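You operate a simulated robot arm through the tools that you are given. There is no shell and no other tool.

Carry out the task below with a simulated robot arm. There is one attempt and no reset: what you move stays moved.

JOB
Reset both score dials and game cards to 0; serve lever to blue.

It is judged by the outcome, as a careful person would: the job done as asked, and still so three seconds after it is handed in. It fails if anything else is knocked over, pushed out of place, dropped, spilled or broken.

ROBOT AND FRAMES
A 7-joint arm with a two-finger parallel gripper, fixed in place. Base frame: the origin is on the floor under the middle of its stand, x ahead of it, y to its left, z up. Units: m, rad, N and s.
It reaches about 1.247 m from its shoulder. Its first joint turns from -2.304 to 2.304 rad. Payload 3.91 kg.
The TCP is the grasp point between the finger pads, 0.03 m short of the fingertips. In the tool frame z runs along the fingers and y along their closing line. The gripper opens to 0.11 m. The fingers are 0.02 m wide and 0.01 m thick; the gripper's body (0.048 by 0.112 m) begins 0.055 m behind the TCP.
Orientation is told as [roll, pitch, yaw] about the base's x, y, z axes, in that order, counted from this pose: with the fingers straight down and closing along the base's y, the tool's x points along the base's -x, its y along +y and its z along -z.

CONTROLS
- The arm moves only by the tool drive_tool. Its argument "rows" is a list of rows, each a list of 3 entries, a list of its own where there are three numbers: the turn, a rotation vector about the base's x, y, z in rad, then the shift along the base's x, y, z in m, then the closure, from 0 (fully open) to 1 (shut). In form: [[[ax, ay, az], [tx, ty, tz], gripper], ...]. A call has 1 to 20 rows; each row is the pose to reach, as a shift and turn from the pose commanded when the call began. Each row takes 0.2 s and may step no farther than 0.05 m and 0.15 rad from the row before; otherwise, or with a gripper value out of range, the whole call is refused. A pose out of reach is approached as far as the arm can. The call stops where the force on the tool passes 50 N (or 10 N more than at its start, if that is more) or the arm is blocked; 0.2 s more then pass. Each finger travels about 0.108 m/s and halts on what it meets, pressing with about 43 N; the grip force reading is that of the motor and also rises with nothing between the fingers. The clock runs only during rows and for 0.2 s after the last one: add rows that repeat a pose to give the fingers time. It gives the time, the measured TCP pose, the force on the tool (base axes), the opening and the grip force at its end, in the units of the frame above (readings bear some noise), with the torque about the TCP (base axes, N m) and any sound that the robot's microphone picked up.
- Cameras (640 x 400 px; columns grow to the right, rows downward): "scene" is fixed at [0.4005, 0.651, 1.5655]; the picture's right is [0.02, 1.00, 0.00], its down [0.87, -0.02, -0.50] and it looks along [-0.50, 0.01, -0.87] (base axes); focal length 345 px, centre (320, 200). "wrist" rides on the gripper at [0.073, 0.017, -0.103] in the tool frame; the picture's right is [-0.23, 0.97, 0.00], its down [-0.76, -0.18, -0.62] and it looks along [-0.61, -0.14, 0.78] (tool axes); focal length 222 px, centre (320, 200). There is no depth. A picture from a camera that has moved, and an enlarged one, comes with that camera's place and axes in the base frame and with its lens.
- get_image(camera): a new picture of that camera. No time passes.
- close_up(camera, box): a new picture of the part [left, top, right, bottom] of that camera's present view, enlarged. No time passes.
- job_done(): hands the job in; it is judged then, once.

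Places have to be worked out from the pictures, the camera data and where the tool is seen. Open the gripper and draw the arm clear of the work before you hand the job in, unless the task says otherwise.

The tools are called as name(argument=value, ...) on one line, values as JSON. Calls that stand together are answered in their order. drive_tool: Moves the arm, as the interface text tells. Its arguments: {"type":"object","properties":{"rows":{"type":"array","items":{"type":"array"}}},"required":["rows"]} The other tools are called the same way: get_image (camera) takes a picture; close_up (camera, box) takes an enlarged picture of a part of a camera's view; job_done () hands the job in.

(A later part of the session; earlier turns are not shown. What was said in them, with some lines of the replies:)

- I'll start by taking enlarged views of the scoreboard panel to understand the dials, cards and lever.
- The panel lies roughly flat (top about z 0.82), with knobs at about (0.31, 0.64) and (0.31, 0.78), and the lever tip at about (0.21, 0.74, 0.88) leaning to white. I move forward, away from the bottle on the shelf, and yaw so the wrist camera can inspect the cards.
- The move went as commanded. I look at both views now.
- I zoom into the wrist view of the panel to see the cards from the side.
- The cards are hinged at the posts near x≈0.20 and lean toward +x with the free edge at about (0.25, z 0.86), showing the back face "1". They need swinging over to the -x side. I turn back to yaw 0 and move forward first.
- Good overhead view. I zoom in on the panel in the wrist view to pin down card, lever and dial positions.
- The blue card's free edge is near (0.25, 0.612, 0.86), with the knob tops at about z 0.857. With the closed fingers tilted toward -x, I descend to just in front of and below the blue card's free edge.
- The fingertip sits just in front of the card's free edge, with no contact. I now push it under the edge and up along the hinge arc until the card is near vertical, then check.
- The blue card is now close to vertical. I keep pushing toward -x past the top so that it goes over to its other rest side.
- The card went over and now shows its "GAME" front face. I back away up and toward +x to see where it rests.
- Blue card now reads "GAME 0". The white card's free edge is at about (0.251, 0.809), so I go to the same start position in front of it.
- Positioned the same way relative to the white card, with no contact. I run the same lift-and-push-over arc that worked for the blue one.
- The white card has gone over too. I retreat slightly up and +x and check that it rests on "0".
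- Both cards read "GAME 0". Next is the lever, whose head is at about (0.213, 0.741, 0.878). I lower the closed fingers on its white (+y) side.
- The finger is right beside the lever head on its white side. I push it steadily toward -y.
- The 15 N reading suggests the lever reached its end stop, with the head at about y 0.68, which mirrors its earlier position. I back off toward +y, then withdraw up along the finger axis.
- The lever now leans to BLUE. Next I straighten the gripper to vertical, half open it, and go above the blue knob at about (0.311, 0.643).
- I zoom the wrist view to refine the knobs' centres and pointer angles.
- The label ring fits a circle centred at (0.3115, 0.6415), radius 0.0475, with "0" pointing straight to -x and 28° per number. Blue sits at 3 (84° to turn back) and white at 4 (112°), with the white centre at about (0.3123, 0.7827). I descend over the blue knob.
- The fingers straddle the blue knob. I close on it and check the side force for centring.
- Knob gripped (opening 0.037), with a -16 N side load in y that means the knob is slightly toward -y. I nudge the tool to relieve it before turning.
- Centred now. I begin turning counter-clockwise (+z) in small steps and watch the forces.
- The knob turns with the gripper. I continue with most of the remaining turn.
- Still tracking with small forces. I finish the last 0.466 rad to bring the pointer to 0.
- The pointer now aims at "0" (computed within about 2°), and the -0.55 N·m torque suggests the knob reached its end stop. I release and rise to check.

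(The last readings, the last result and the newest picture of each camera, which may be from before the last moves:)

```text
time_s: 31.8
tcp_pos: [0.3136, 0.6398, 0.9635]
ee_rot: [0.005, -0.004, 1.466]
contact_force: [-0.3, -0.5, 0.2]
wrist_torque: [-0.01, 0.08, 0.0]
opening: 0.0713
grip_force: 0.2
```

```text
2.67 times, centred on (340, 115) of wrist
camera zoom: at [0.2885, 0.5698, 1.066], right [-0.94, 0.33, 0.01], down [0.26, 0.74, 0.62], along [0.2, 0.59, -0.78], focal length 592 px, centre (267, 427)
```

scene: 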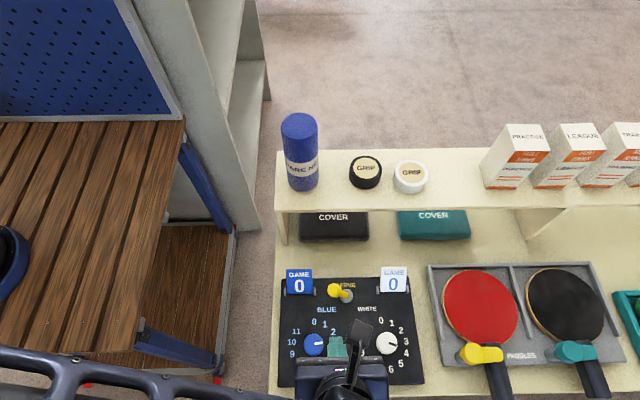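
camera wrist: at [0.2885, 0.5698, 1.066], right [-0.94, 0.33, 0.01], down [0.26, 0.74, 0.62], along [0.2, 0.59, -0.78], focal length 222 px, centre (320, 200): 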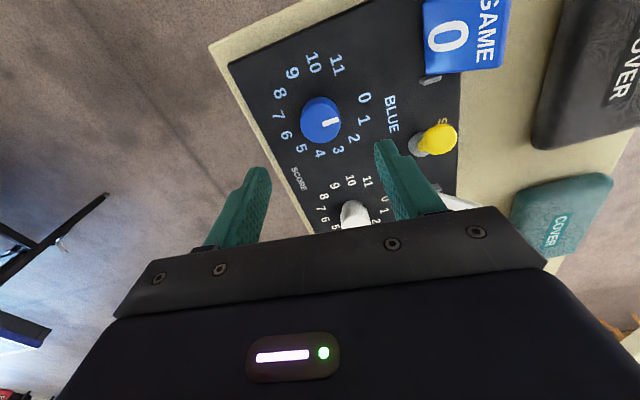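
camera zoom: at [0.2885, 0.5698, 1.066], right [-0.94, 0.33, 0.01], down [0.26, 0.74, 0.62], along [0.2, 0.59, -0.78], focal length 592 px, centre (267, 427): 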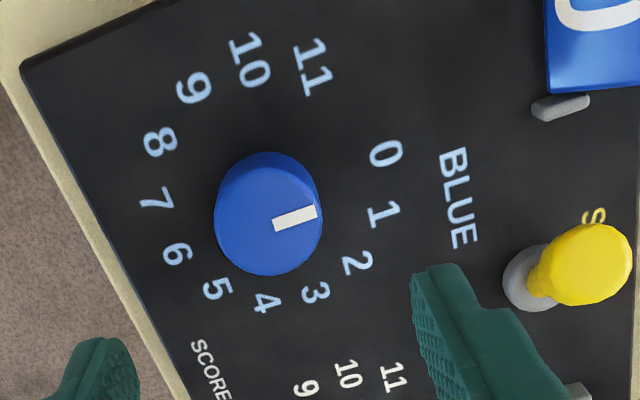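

Blue dial reads 0 (pointer within about 1.5°). Now I go above the white knob while yawing back to about -0.49 rad, so there is room for the 112° turn.

drive_tool(rows=[[[0, 0, -0.14], [0, 0.01, 0.01], 0.35], [[0, 0, -0.28], [0, 0.02, 0.02], 0.35], [[0, 0, -0.42], [0, 0.03, 0.02], 0.35], [[0, 0, -0.56], [0, 0.04, 0.02], 0.35], [[0, 0, -0.7], [0, 0.05, 0.02], 0.35], [[0, 0, -0.84], [0, 0.06, 0.02], 0.35], [[0, 0, -0.98], [0, 0.07, 0.02], 0.35], [[0, 0, -1.12], [0, 0.08, 0.02], 0.35], [[0, 0, -1.26], [0, 0.09, 0.02], 0.35], [[0, 0, -1.4], [0, 0.1, 0.02], 0.35], [[0, 0, -1.54], [0, 0.11, 0.02], 0.35], [[0, 0, -1.68], [-0.001, 0.12, 0.02], 0.35], [[0, 0, -1.82], [-0.002, 0.13, 0.01], 0.35], [[0, 0, -1.955], [-0.002, 0.142, 0], 0.35], [[0, 0, -1.955], [-0.002, 0.142, 0], 0.35]])

get_image(camera="wrist")

close_up(camera="wrist", box=[220, 30, 420, 190])

get_image(camera="scene")

```text
time_s: 35.0
tcp_pos: [0.3099, 0.7809, 0.9644]
ee_rot: [-0.003, -0.001, -0.49]
contact_force: [0.0, -0.6, -0.4]
wrist_torque: [0.0, -0.03, 0.01]
opening: 0.0715
grip_force: 0.1
```

```text
taken
camera wrist: at [0.2528, 0.8312, 1.0658], right [0.66, 0.75, 0.0], down [0.59, -0.51, 0.62], along [0.47, -0.41, -0.78], focal length 222 px, centre (320, 200)
```

wrist: 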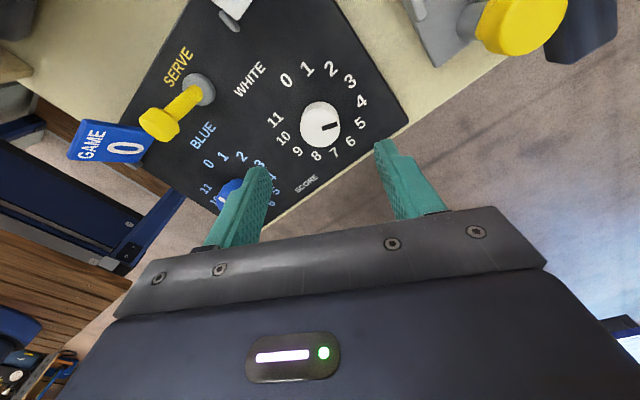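

```text
2.50 times, centred on (320, 110) of wrist
camera zoom: at [0.2528, 0.8312, 1.0658], right [0.66, 0.75, 0.0], down [0.59, -0.51, 0.62], along [0.47, -0.41, -0.78], focal length 555 px, centre (320, 425)
```

zoom: 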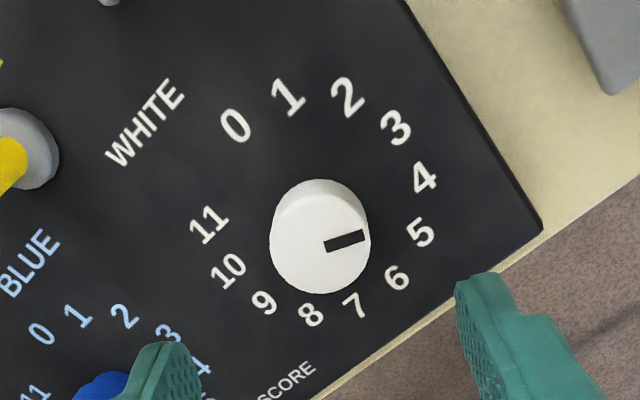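

```text
taken
```

scene: 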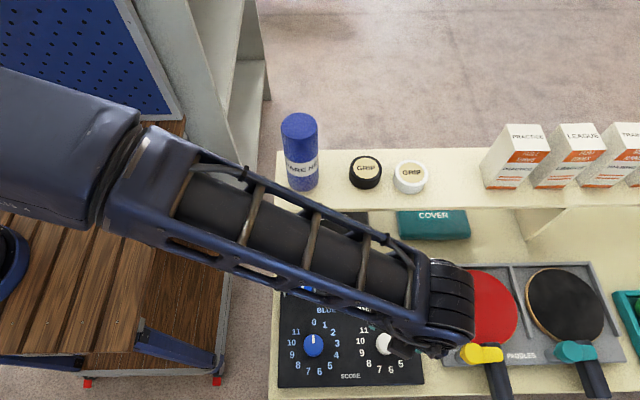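

The blue dial clearly points to 0 in the scene view. The white knob centre is about (0.311, 0.781), and the tool is above it at yaw -0.49, so I descend and close on it.

drive_tool(rows=[[[0, 0, 0], [0.0005, 0, -0.03], 0.35], [[0, 0, 0], [0.001, 0, -0.06], 0.35], [[0, 0, 0], [0.001, 0, -0.085], 0.35], [[0, 0, 0], [0.001, 0, -0.1014], 0.35], [[0, 0, 0], [0.001, 0, -0.1014], 0.35], [[0, 0, 0], [0.001, 0, -0.1014], 0.6], [[0, 0, 0], [0.001, 0, -0.1014], 0.8], [[0, 0, 0], [0.001, 0, -0.1014], 1], [[0, 0, 0], [0.001, 0, -0.1014], 1]])

get_image(camera="wrist")

```text
time_s: 37.0
tcp_pos: [0.3096, 0.783, 0.864]
ee_rot: [-0.002, 0.0, -0.488]
contact_force: [-10.0, -12.6, 0.2]
wrist_torque: [-0.15, 0.16, -0.03]
opening: 0.0372
grip_force: 42.9
```

```text
taken
camera wrist: at [0.2541, 0.8323, 0.9656], right [0.66, 0.75, 0.0], down [0.59, -0.51, 0.62], along [0.47, -0.41, -0.78], focal length 222 px, centre (320, 200)
```

wrist: 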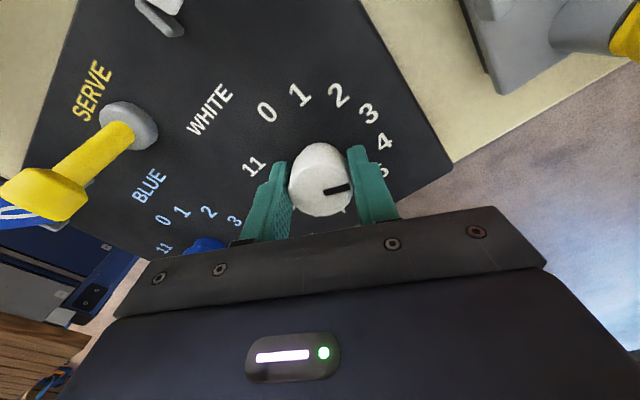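

Knob gripped at 0.037. I trim the small side load and begin the turn.

drive_tool(rows=[[[0, 0, 0], [-0.0003, -0.0006, 0], 1], [[0, 0, 0.1], [-0.0003, -0.0006, 0], 1], [[0, 0, 0.2], [-0.0003, -0.0006, 0], 1], [[0, 0, 0.3], [-0.0003, -0.0006, 0], 1], [[0, 0, 0.4], [-0.0003, -0.0006, 0], 1], [[0, 0, 0.5], [-0.0003, -0.0006, 0], 1]])

get_image(camera="wrist")

```text
time_s: 38.4
tcp_pos: [0.3099, 0.7824, 0.8643]
ee_rot: [0.001, -0.001, 0.013]
contact_force: [-0.3, 7.8, 16.9]
wrist_torque: [0.05, 0.49, 0.02]
opening: 0.037
grip_force: 43.2
```

```text
taken
camera wrist: at [0.2371, 0.7978, 0.9657], right [0.22, 0.98, 0.0], down [0.76, -0.17, 0.62], along [0.61, -0.13, -0.78], focal length 222 px, centre (320, 200)
```

wrist: 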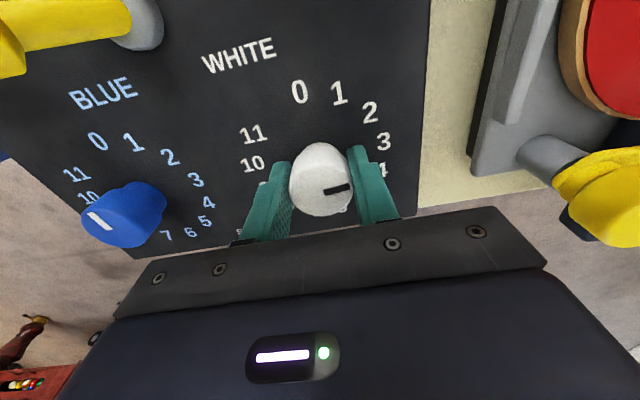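

The knob is tracking the gripper, with a mild upward load of 17 N from the grip. I raise by 0.5 mm and continue turning.

drive_tool(rows=[[[0, 0, 0], [0, 0.0003, 0.0006], 1], [[0, 0, 0.1], [0, 0.0003, 0.0006], 1], [[0, 0, 0.2], [0, 0.0003, 0.0006], 1], [[0, 0, 0.3], [0, 0.0003, 0.0006], 1], [[0, 0, 0.4], [0, 0.0003, 0.0006], 1], [[0, 0, 0.5], [0, 0.0003, 0.0006], 1], [[0, 0, 0.6], [0, 0.0003, 0.0006], 1], [[0, 0, 0.7], [0, 0.0003, 0.0006], 1]])

get_image(camera="wrist")

```text
time_s: 40.2
tcp_pos: [0.3105, 0.7804, 0.8629]
ee_rot: [0.003, -0.002, 0.712]
contact_force: [18.4, -23.6, 29.5]
wrist_torque: [-0.69, -0.4, -0.07]
opening: 0.0372
grip_force: 42.6
```

```text
taken
camera wrist: at [0.2443, 0.7459, 0.9655], right [-0.46, 0.89, 0.0], down [0.69, 0.36, 0.62], along [0.55, 0.29, -0.78], focal length 222 px, centre (320, 200)
```

wrist: 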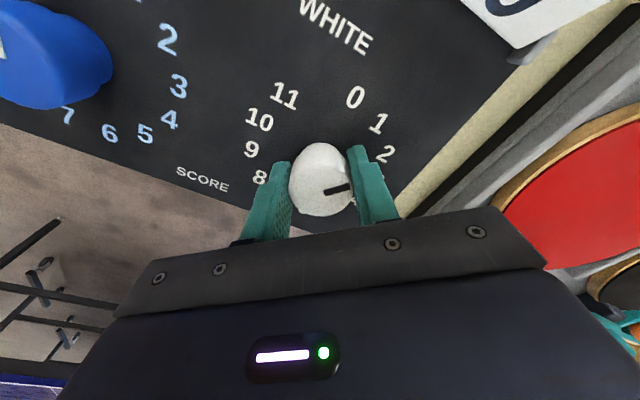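

The side and vertical loads are building (about 42 N total), so I release the knob to relax the stress before finishing the turn.

drive_tool(rows=[[[0, 0, 0], [0, 0, 0], 0.75], [[0, 0, 0], [0, 0, 0], 0.5], [[0, 0, 0], [0, 0, 0], 0.4], [[0, 0, 0], [0, 0, 0], 0.4]])

close_up(camera="wrist", box=[220, 60, 420, 220])

get_image(camera="scene")

```text
time_s: 41.2
tcp_pos: [0.3079, 0.7813, 0.861]
ee_rot: [0.004, 0.001, 0.713]
contact_force: [0.4, 0.5, 1.0]
wrist_torque: [0.01, -0.03, 0.0]
opening: 0.0657
grip_force: 0.1
```

```text
2.50 times, centred on (320, 140) of wrist
camera zoom: at [0.2433, 0.7468, 0.9646], right [-0.46, 0.89, 0.0], down [0.69, 0.36, 0.62], along [0.55, 0.29, -0.78], focal length 555 px, centre (320, 350)
```

zoom: 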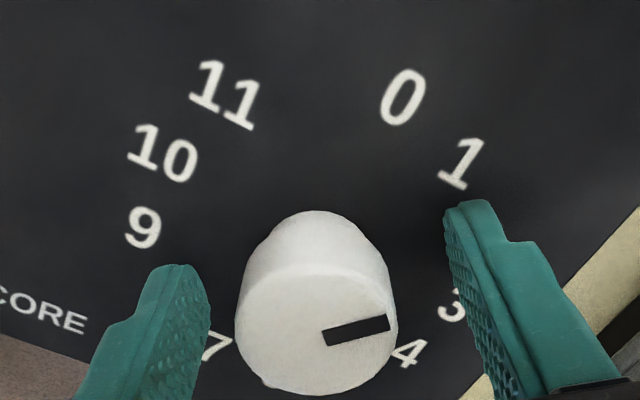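

```text
taken
```

scene: 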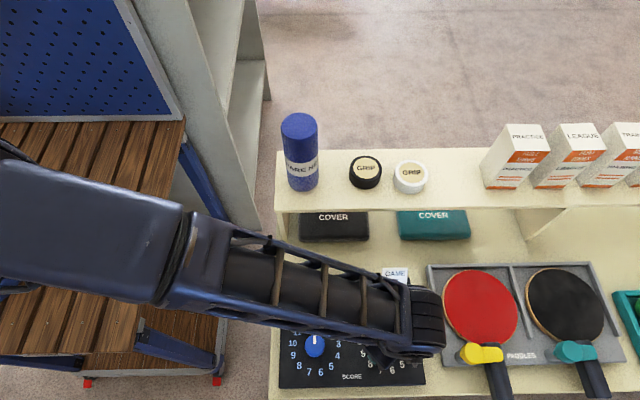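

The knob stayed at about 44°, and with the grip released the arm sits about 4 mm off the knob axis in x. I re-centre on about (0.312, 0.782, 0.863) and grip again.

drive_tool(rows=[[[0, 0, 0], [0.002, 0.0004, 0.001], 0.4], [[0, 0, 0], [0.004, 0.0007, 0.002], 0.4], [[0, 0, 0], [0.004, 0.0007, 0.002], 0.4], [[0, 0, 0], [0.004, 0.0007, 0.002], 0.7], [[0, 0, 0], [0.004, 0.0007, 0.002], 1], [[0, 0, 0], [0.004, 0.0007, 0.002], 1]])

```text
time_s: 42.6
tcp_pos: [0.3124, 0.7821, 0.8644]
ee_rot: [0.003, 0.0, 0.712]
contact_force: [-6.1, 7.4, 0.6]
wrist_torque: [0.23, 0.08, -0.01]
opening: 0.0372
grip_force: 43.4
```

Gripped with a low load. I turn half of the remainder and check.

drive_tool(rows=[[[0, 0, 0.08], [0, 0, 0], 1], [[0, 0, 0.16], [0, 0, 0], 1], [[0, 0, 0.24], [0, 0, 0], 1], [[0, 0, 0.32], [0, 0, 0], 1], [[0, 0, 0.4], [0, 0, 0], 1]])

```text
time_s: 43.8
tcp_pos: [0.3133, 0.7825, 0.8635]
ee_rot: [0.005, -0.002, 1.112]
contact_force: [-9.5, 4.3, 1.2]
wrist_torque: [-0.17, 0.42, -0.05]
opening: 0.037
grip_force: 42.4
```

Loads are low. I finish the last 0.355 rad to bring the white pointer to 0.

drive_tool(rows=[[[0, 0, 0.08], [-0.0003, 0, 0], 1], [[0, 0, 0.16], [-0.0003, 0, 0], 1], [[0, 0, 0.24], [-0.0003, 0, 0], 1], [[0, 0, 0.3], [-0.0003, 0, 0], 1], [[0, 0, 0.355], [-0.0003, 0, 0], 1], [[0, 0, 0.355], [-0.0003, 0, 0], 1]])

close_up(camera="wrist", box=[220, 60, 420, 220])

```text
time_s: 45.2
tcp_pos: [0.3143, 0.7835, 0.8639]
ee_rot: [0.005, -0.004, 1.466]
contact_force: [-7.6, 2.9, -0.2]
wrist_torque: [0.34, 0.17, -0.62]
opening: 0.0369
grip_force: 43.5
```

```text
2.50 times, centred on (320, 140) of wrist
camera zoom: at [0.2891, 0.7117, 0.9667], right [-0.94, 0.33, 0.01], down [0.26, 0.74, 0.62], along [0.2, 0.59, -0.78], focal length 555 px, centre (320, 350)
```

zoom: 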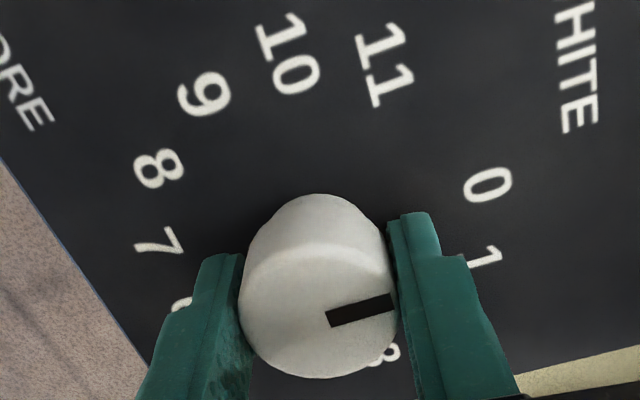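

The pointer computes to about 0° and the same end-stop torque appears as for blue. I release, rise straight up, and move clear.

drive_tool(rows=[[[0, 0, 0], [0, 0, 0], 0.75], [[0, 0, 0], [0, 0, 0], 0.5], [[0, 0, 0], [0, 0, 0], 0.35], [[0, 0, 0], [0, 0, 0.03], 0.35], [[0, 0, 0], [0, 0, 0.07], 0.35], [[0, 0, 0], [0, 0, 0.11], 0.35], [[0, 0, 0], [0, 0, 0.15], 0.3]])

get_image(camera="wrist")

get_image(camera="scene")

```text
time_s: 46.8
tcp_pos: [0.3143, 0.7844, 1.0135]
ee_rot: [0.006, -0.003, 1.466]
contact_force: [-0.7, 0.6, -0.8]
wrist_torque: [-0.04, 0.02, 0.02]
opening: 0.0772
grip_force: 0.2
```

```text
taken
camera wrist: at [0.2902, 0.7126, 1.1169], right [-0.94, 0.33, 0.01], down [0.26, 0.74, 0.62], along [0.2, 0.59, -0.78], focal length 222 px, centre (320, 200)
```

wrist: 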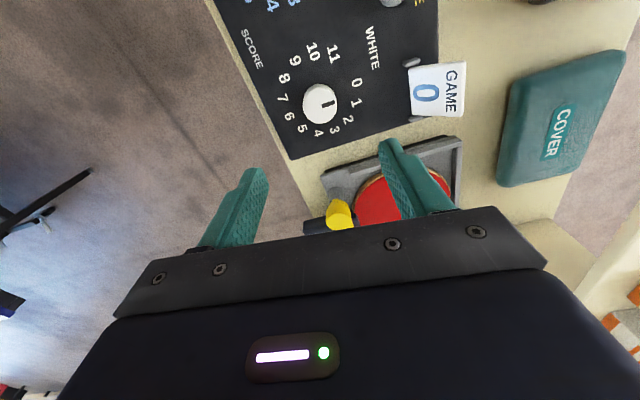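

```text
taken
```

scene: 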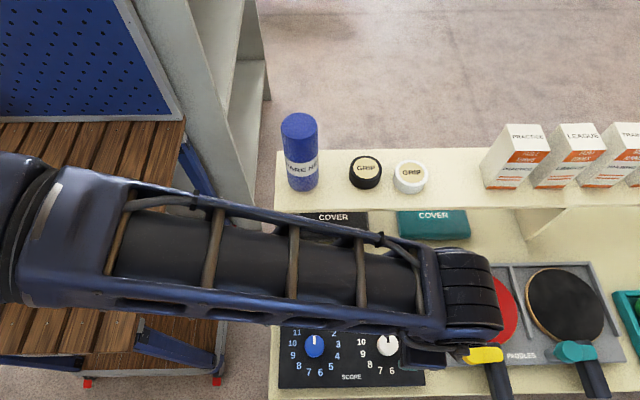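

Both dials look set. I withdraw the arm up and out to the left (staying at x≈0.3, away from the bottle) and open the gripper, then verify the whole panel.

drive_tool(rows=[[[0, 0, 0], [0, -0.02, 0.04], 0.3], [[0, 0, 0], [0, -0.05, 0.08], 0.2], [[0, 0, 0], [0, -0.09, 0.11], 0.1], [[0, 0, 0], [0, -0.135, 0.13], 0], [[0, 0, 0], [0, -0.18, 0.13], 0], [[0, 0, 0], [0, -0.225, 0.13], 0], [[0, 0, 0], [-0.02, -0.265, 0.13], 0], [[0, 0, 0], [-0.04, -0.3, 0.13], 0], [[0, 0, 0], [-0.06, -0.33, 0.13], 0], [[0, 0, 0], [-0.07, -0.35, 0.13], 0]])

get_image(camera="scene")

close_up(camera="scene", box=[270, 265, 430, 395])

get_image(camera="wrist")

```text
time_s: 49.0
tcp_pos: [0.2453, 0.4322, 1.146]
ee_rot: [0.005, -0.004, 1.467]
contact_force: [0.4, 0.7, 0.4]
wrist_torque: [-0.03, 0.02, 0.01]
opening: 0.1101
grip_force: 0.2
```

```text
taken
```

scene: 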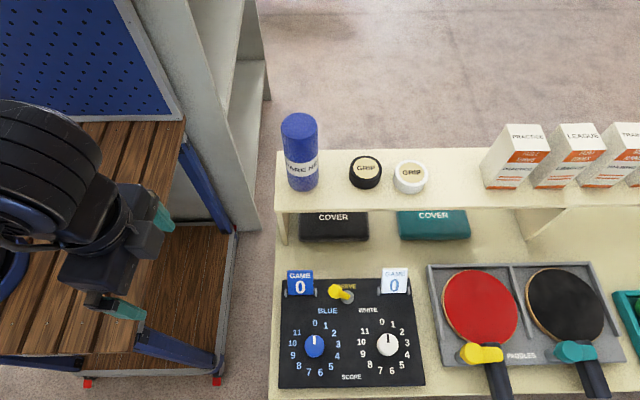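

```text
3.08 times, centred on (350, 330) of scene
camera zoom: at [0.4005, 0.651, 1.5655], right [0.02, 1.0, 0.0], down [0.87, -0.02, -0.5], along [-0.5, 0.01, -0.87], focal length 1061 px, centre (228, -200)
```

zoom: 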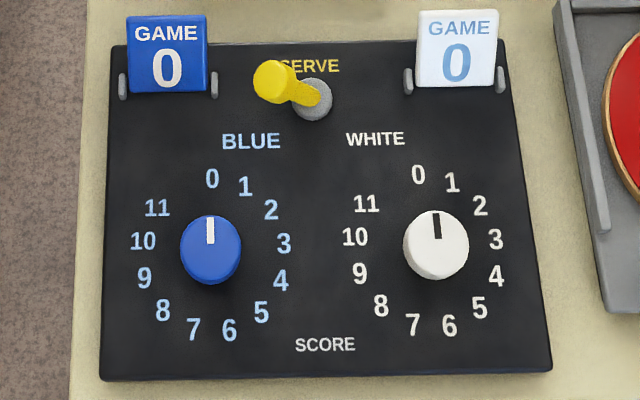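

```text
taken
camera wrist: at [0.221, 0.362, 1.248], right [-0.94, 0.33, 0.01], down [0.26, 0.74, 0.62], along [0.2, 0.59, -0.78], focal length 222 px, centre (320, 200)
```

wrist: 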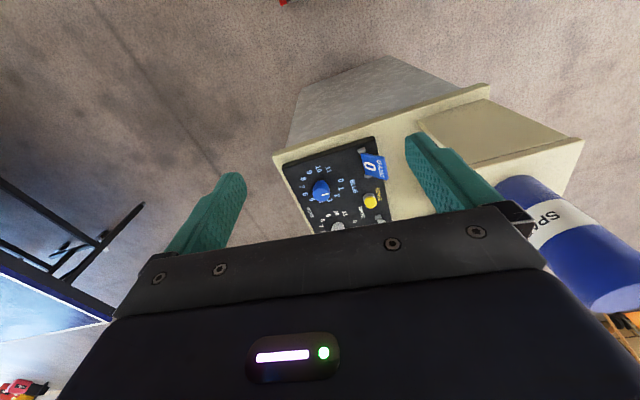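

Everything reads as asked. I take a final enlarged check of the dial pointers and of the rest of the bench before handing in.

close_up(camera="scene", box=[280, 310, 420, 385])

close_up(camera="scene", box=[270, 260, 430, 320])

```text
4.57 times, centred on (350, 348) of scene
camera zoom: at [0.4005, 0.651, 1.5655], right [0.02, 1.0, 0.0], down [0.87, -0.02, -0.5], along [-0.5, 0.01, -0.87], focal length 1576 px, centre (183, -474)
```

zoom: 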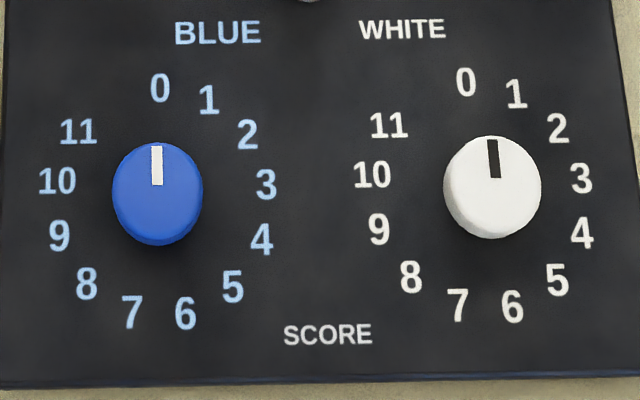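

```text
4.00 times, centred on (350, 290) of scene
camera zoom: at [0.4005, 0.651, 1.5655], right [0.02, 1.0, 0.0], down [0.87, -0.02, -0.5], along [-0.5, 0.01, -0.87], focal length 1379 px, centre (200, -160)
```

zoom: 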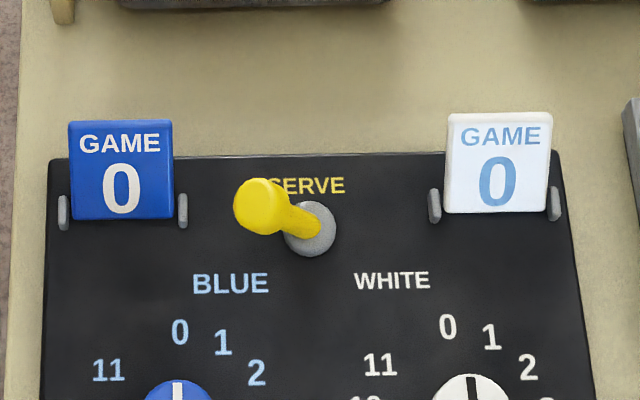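

Both dials point to 0, both cards show GAME 0 and the serve lever leans to BLUE. The scoreboard itself slid about 3 mm while I turned the knobs, and nothing else looks disturbed. The gripper is open and the arm is clear, so I hand the job in.

job_done()

```text
The job is handed in.
```

The scoreboard is reset and handed in. I checked it in close-up pictures after the arm was clear:

- **Score dials:** both point to 0, within about 2° by my measurement. Blue was at 3 and white was at 4.
- **Game cards:** both are flipped over and read "GAME 0".
- **Serve lever:** it has moved from the white side to the blue side.

The scoreboard itself slid about 3 mm on the bench while I turned the dials. I left it there because pushing it back risked disturbing the settings. Nothing else looks moved in the pictures. The gripper is open and the arm is clear of the bench.
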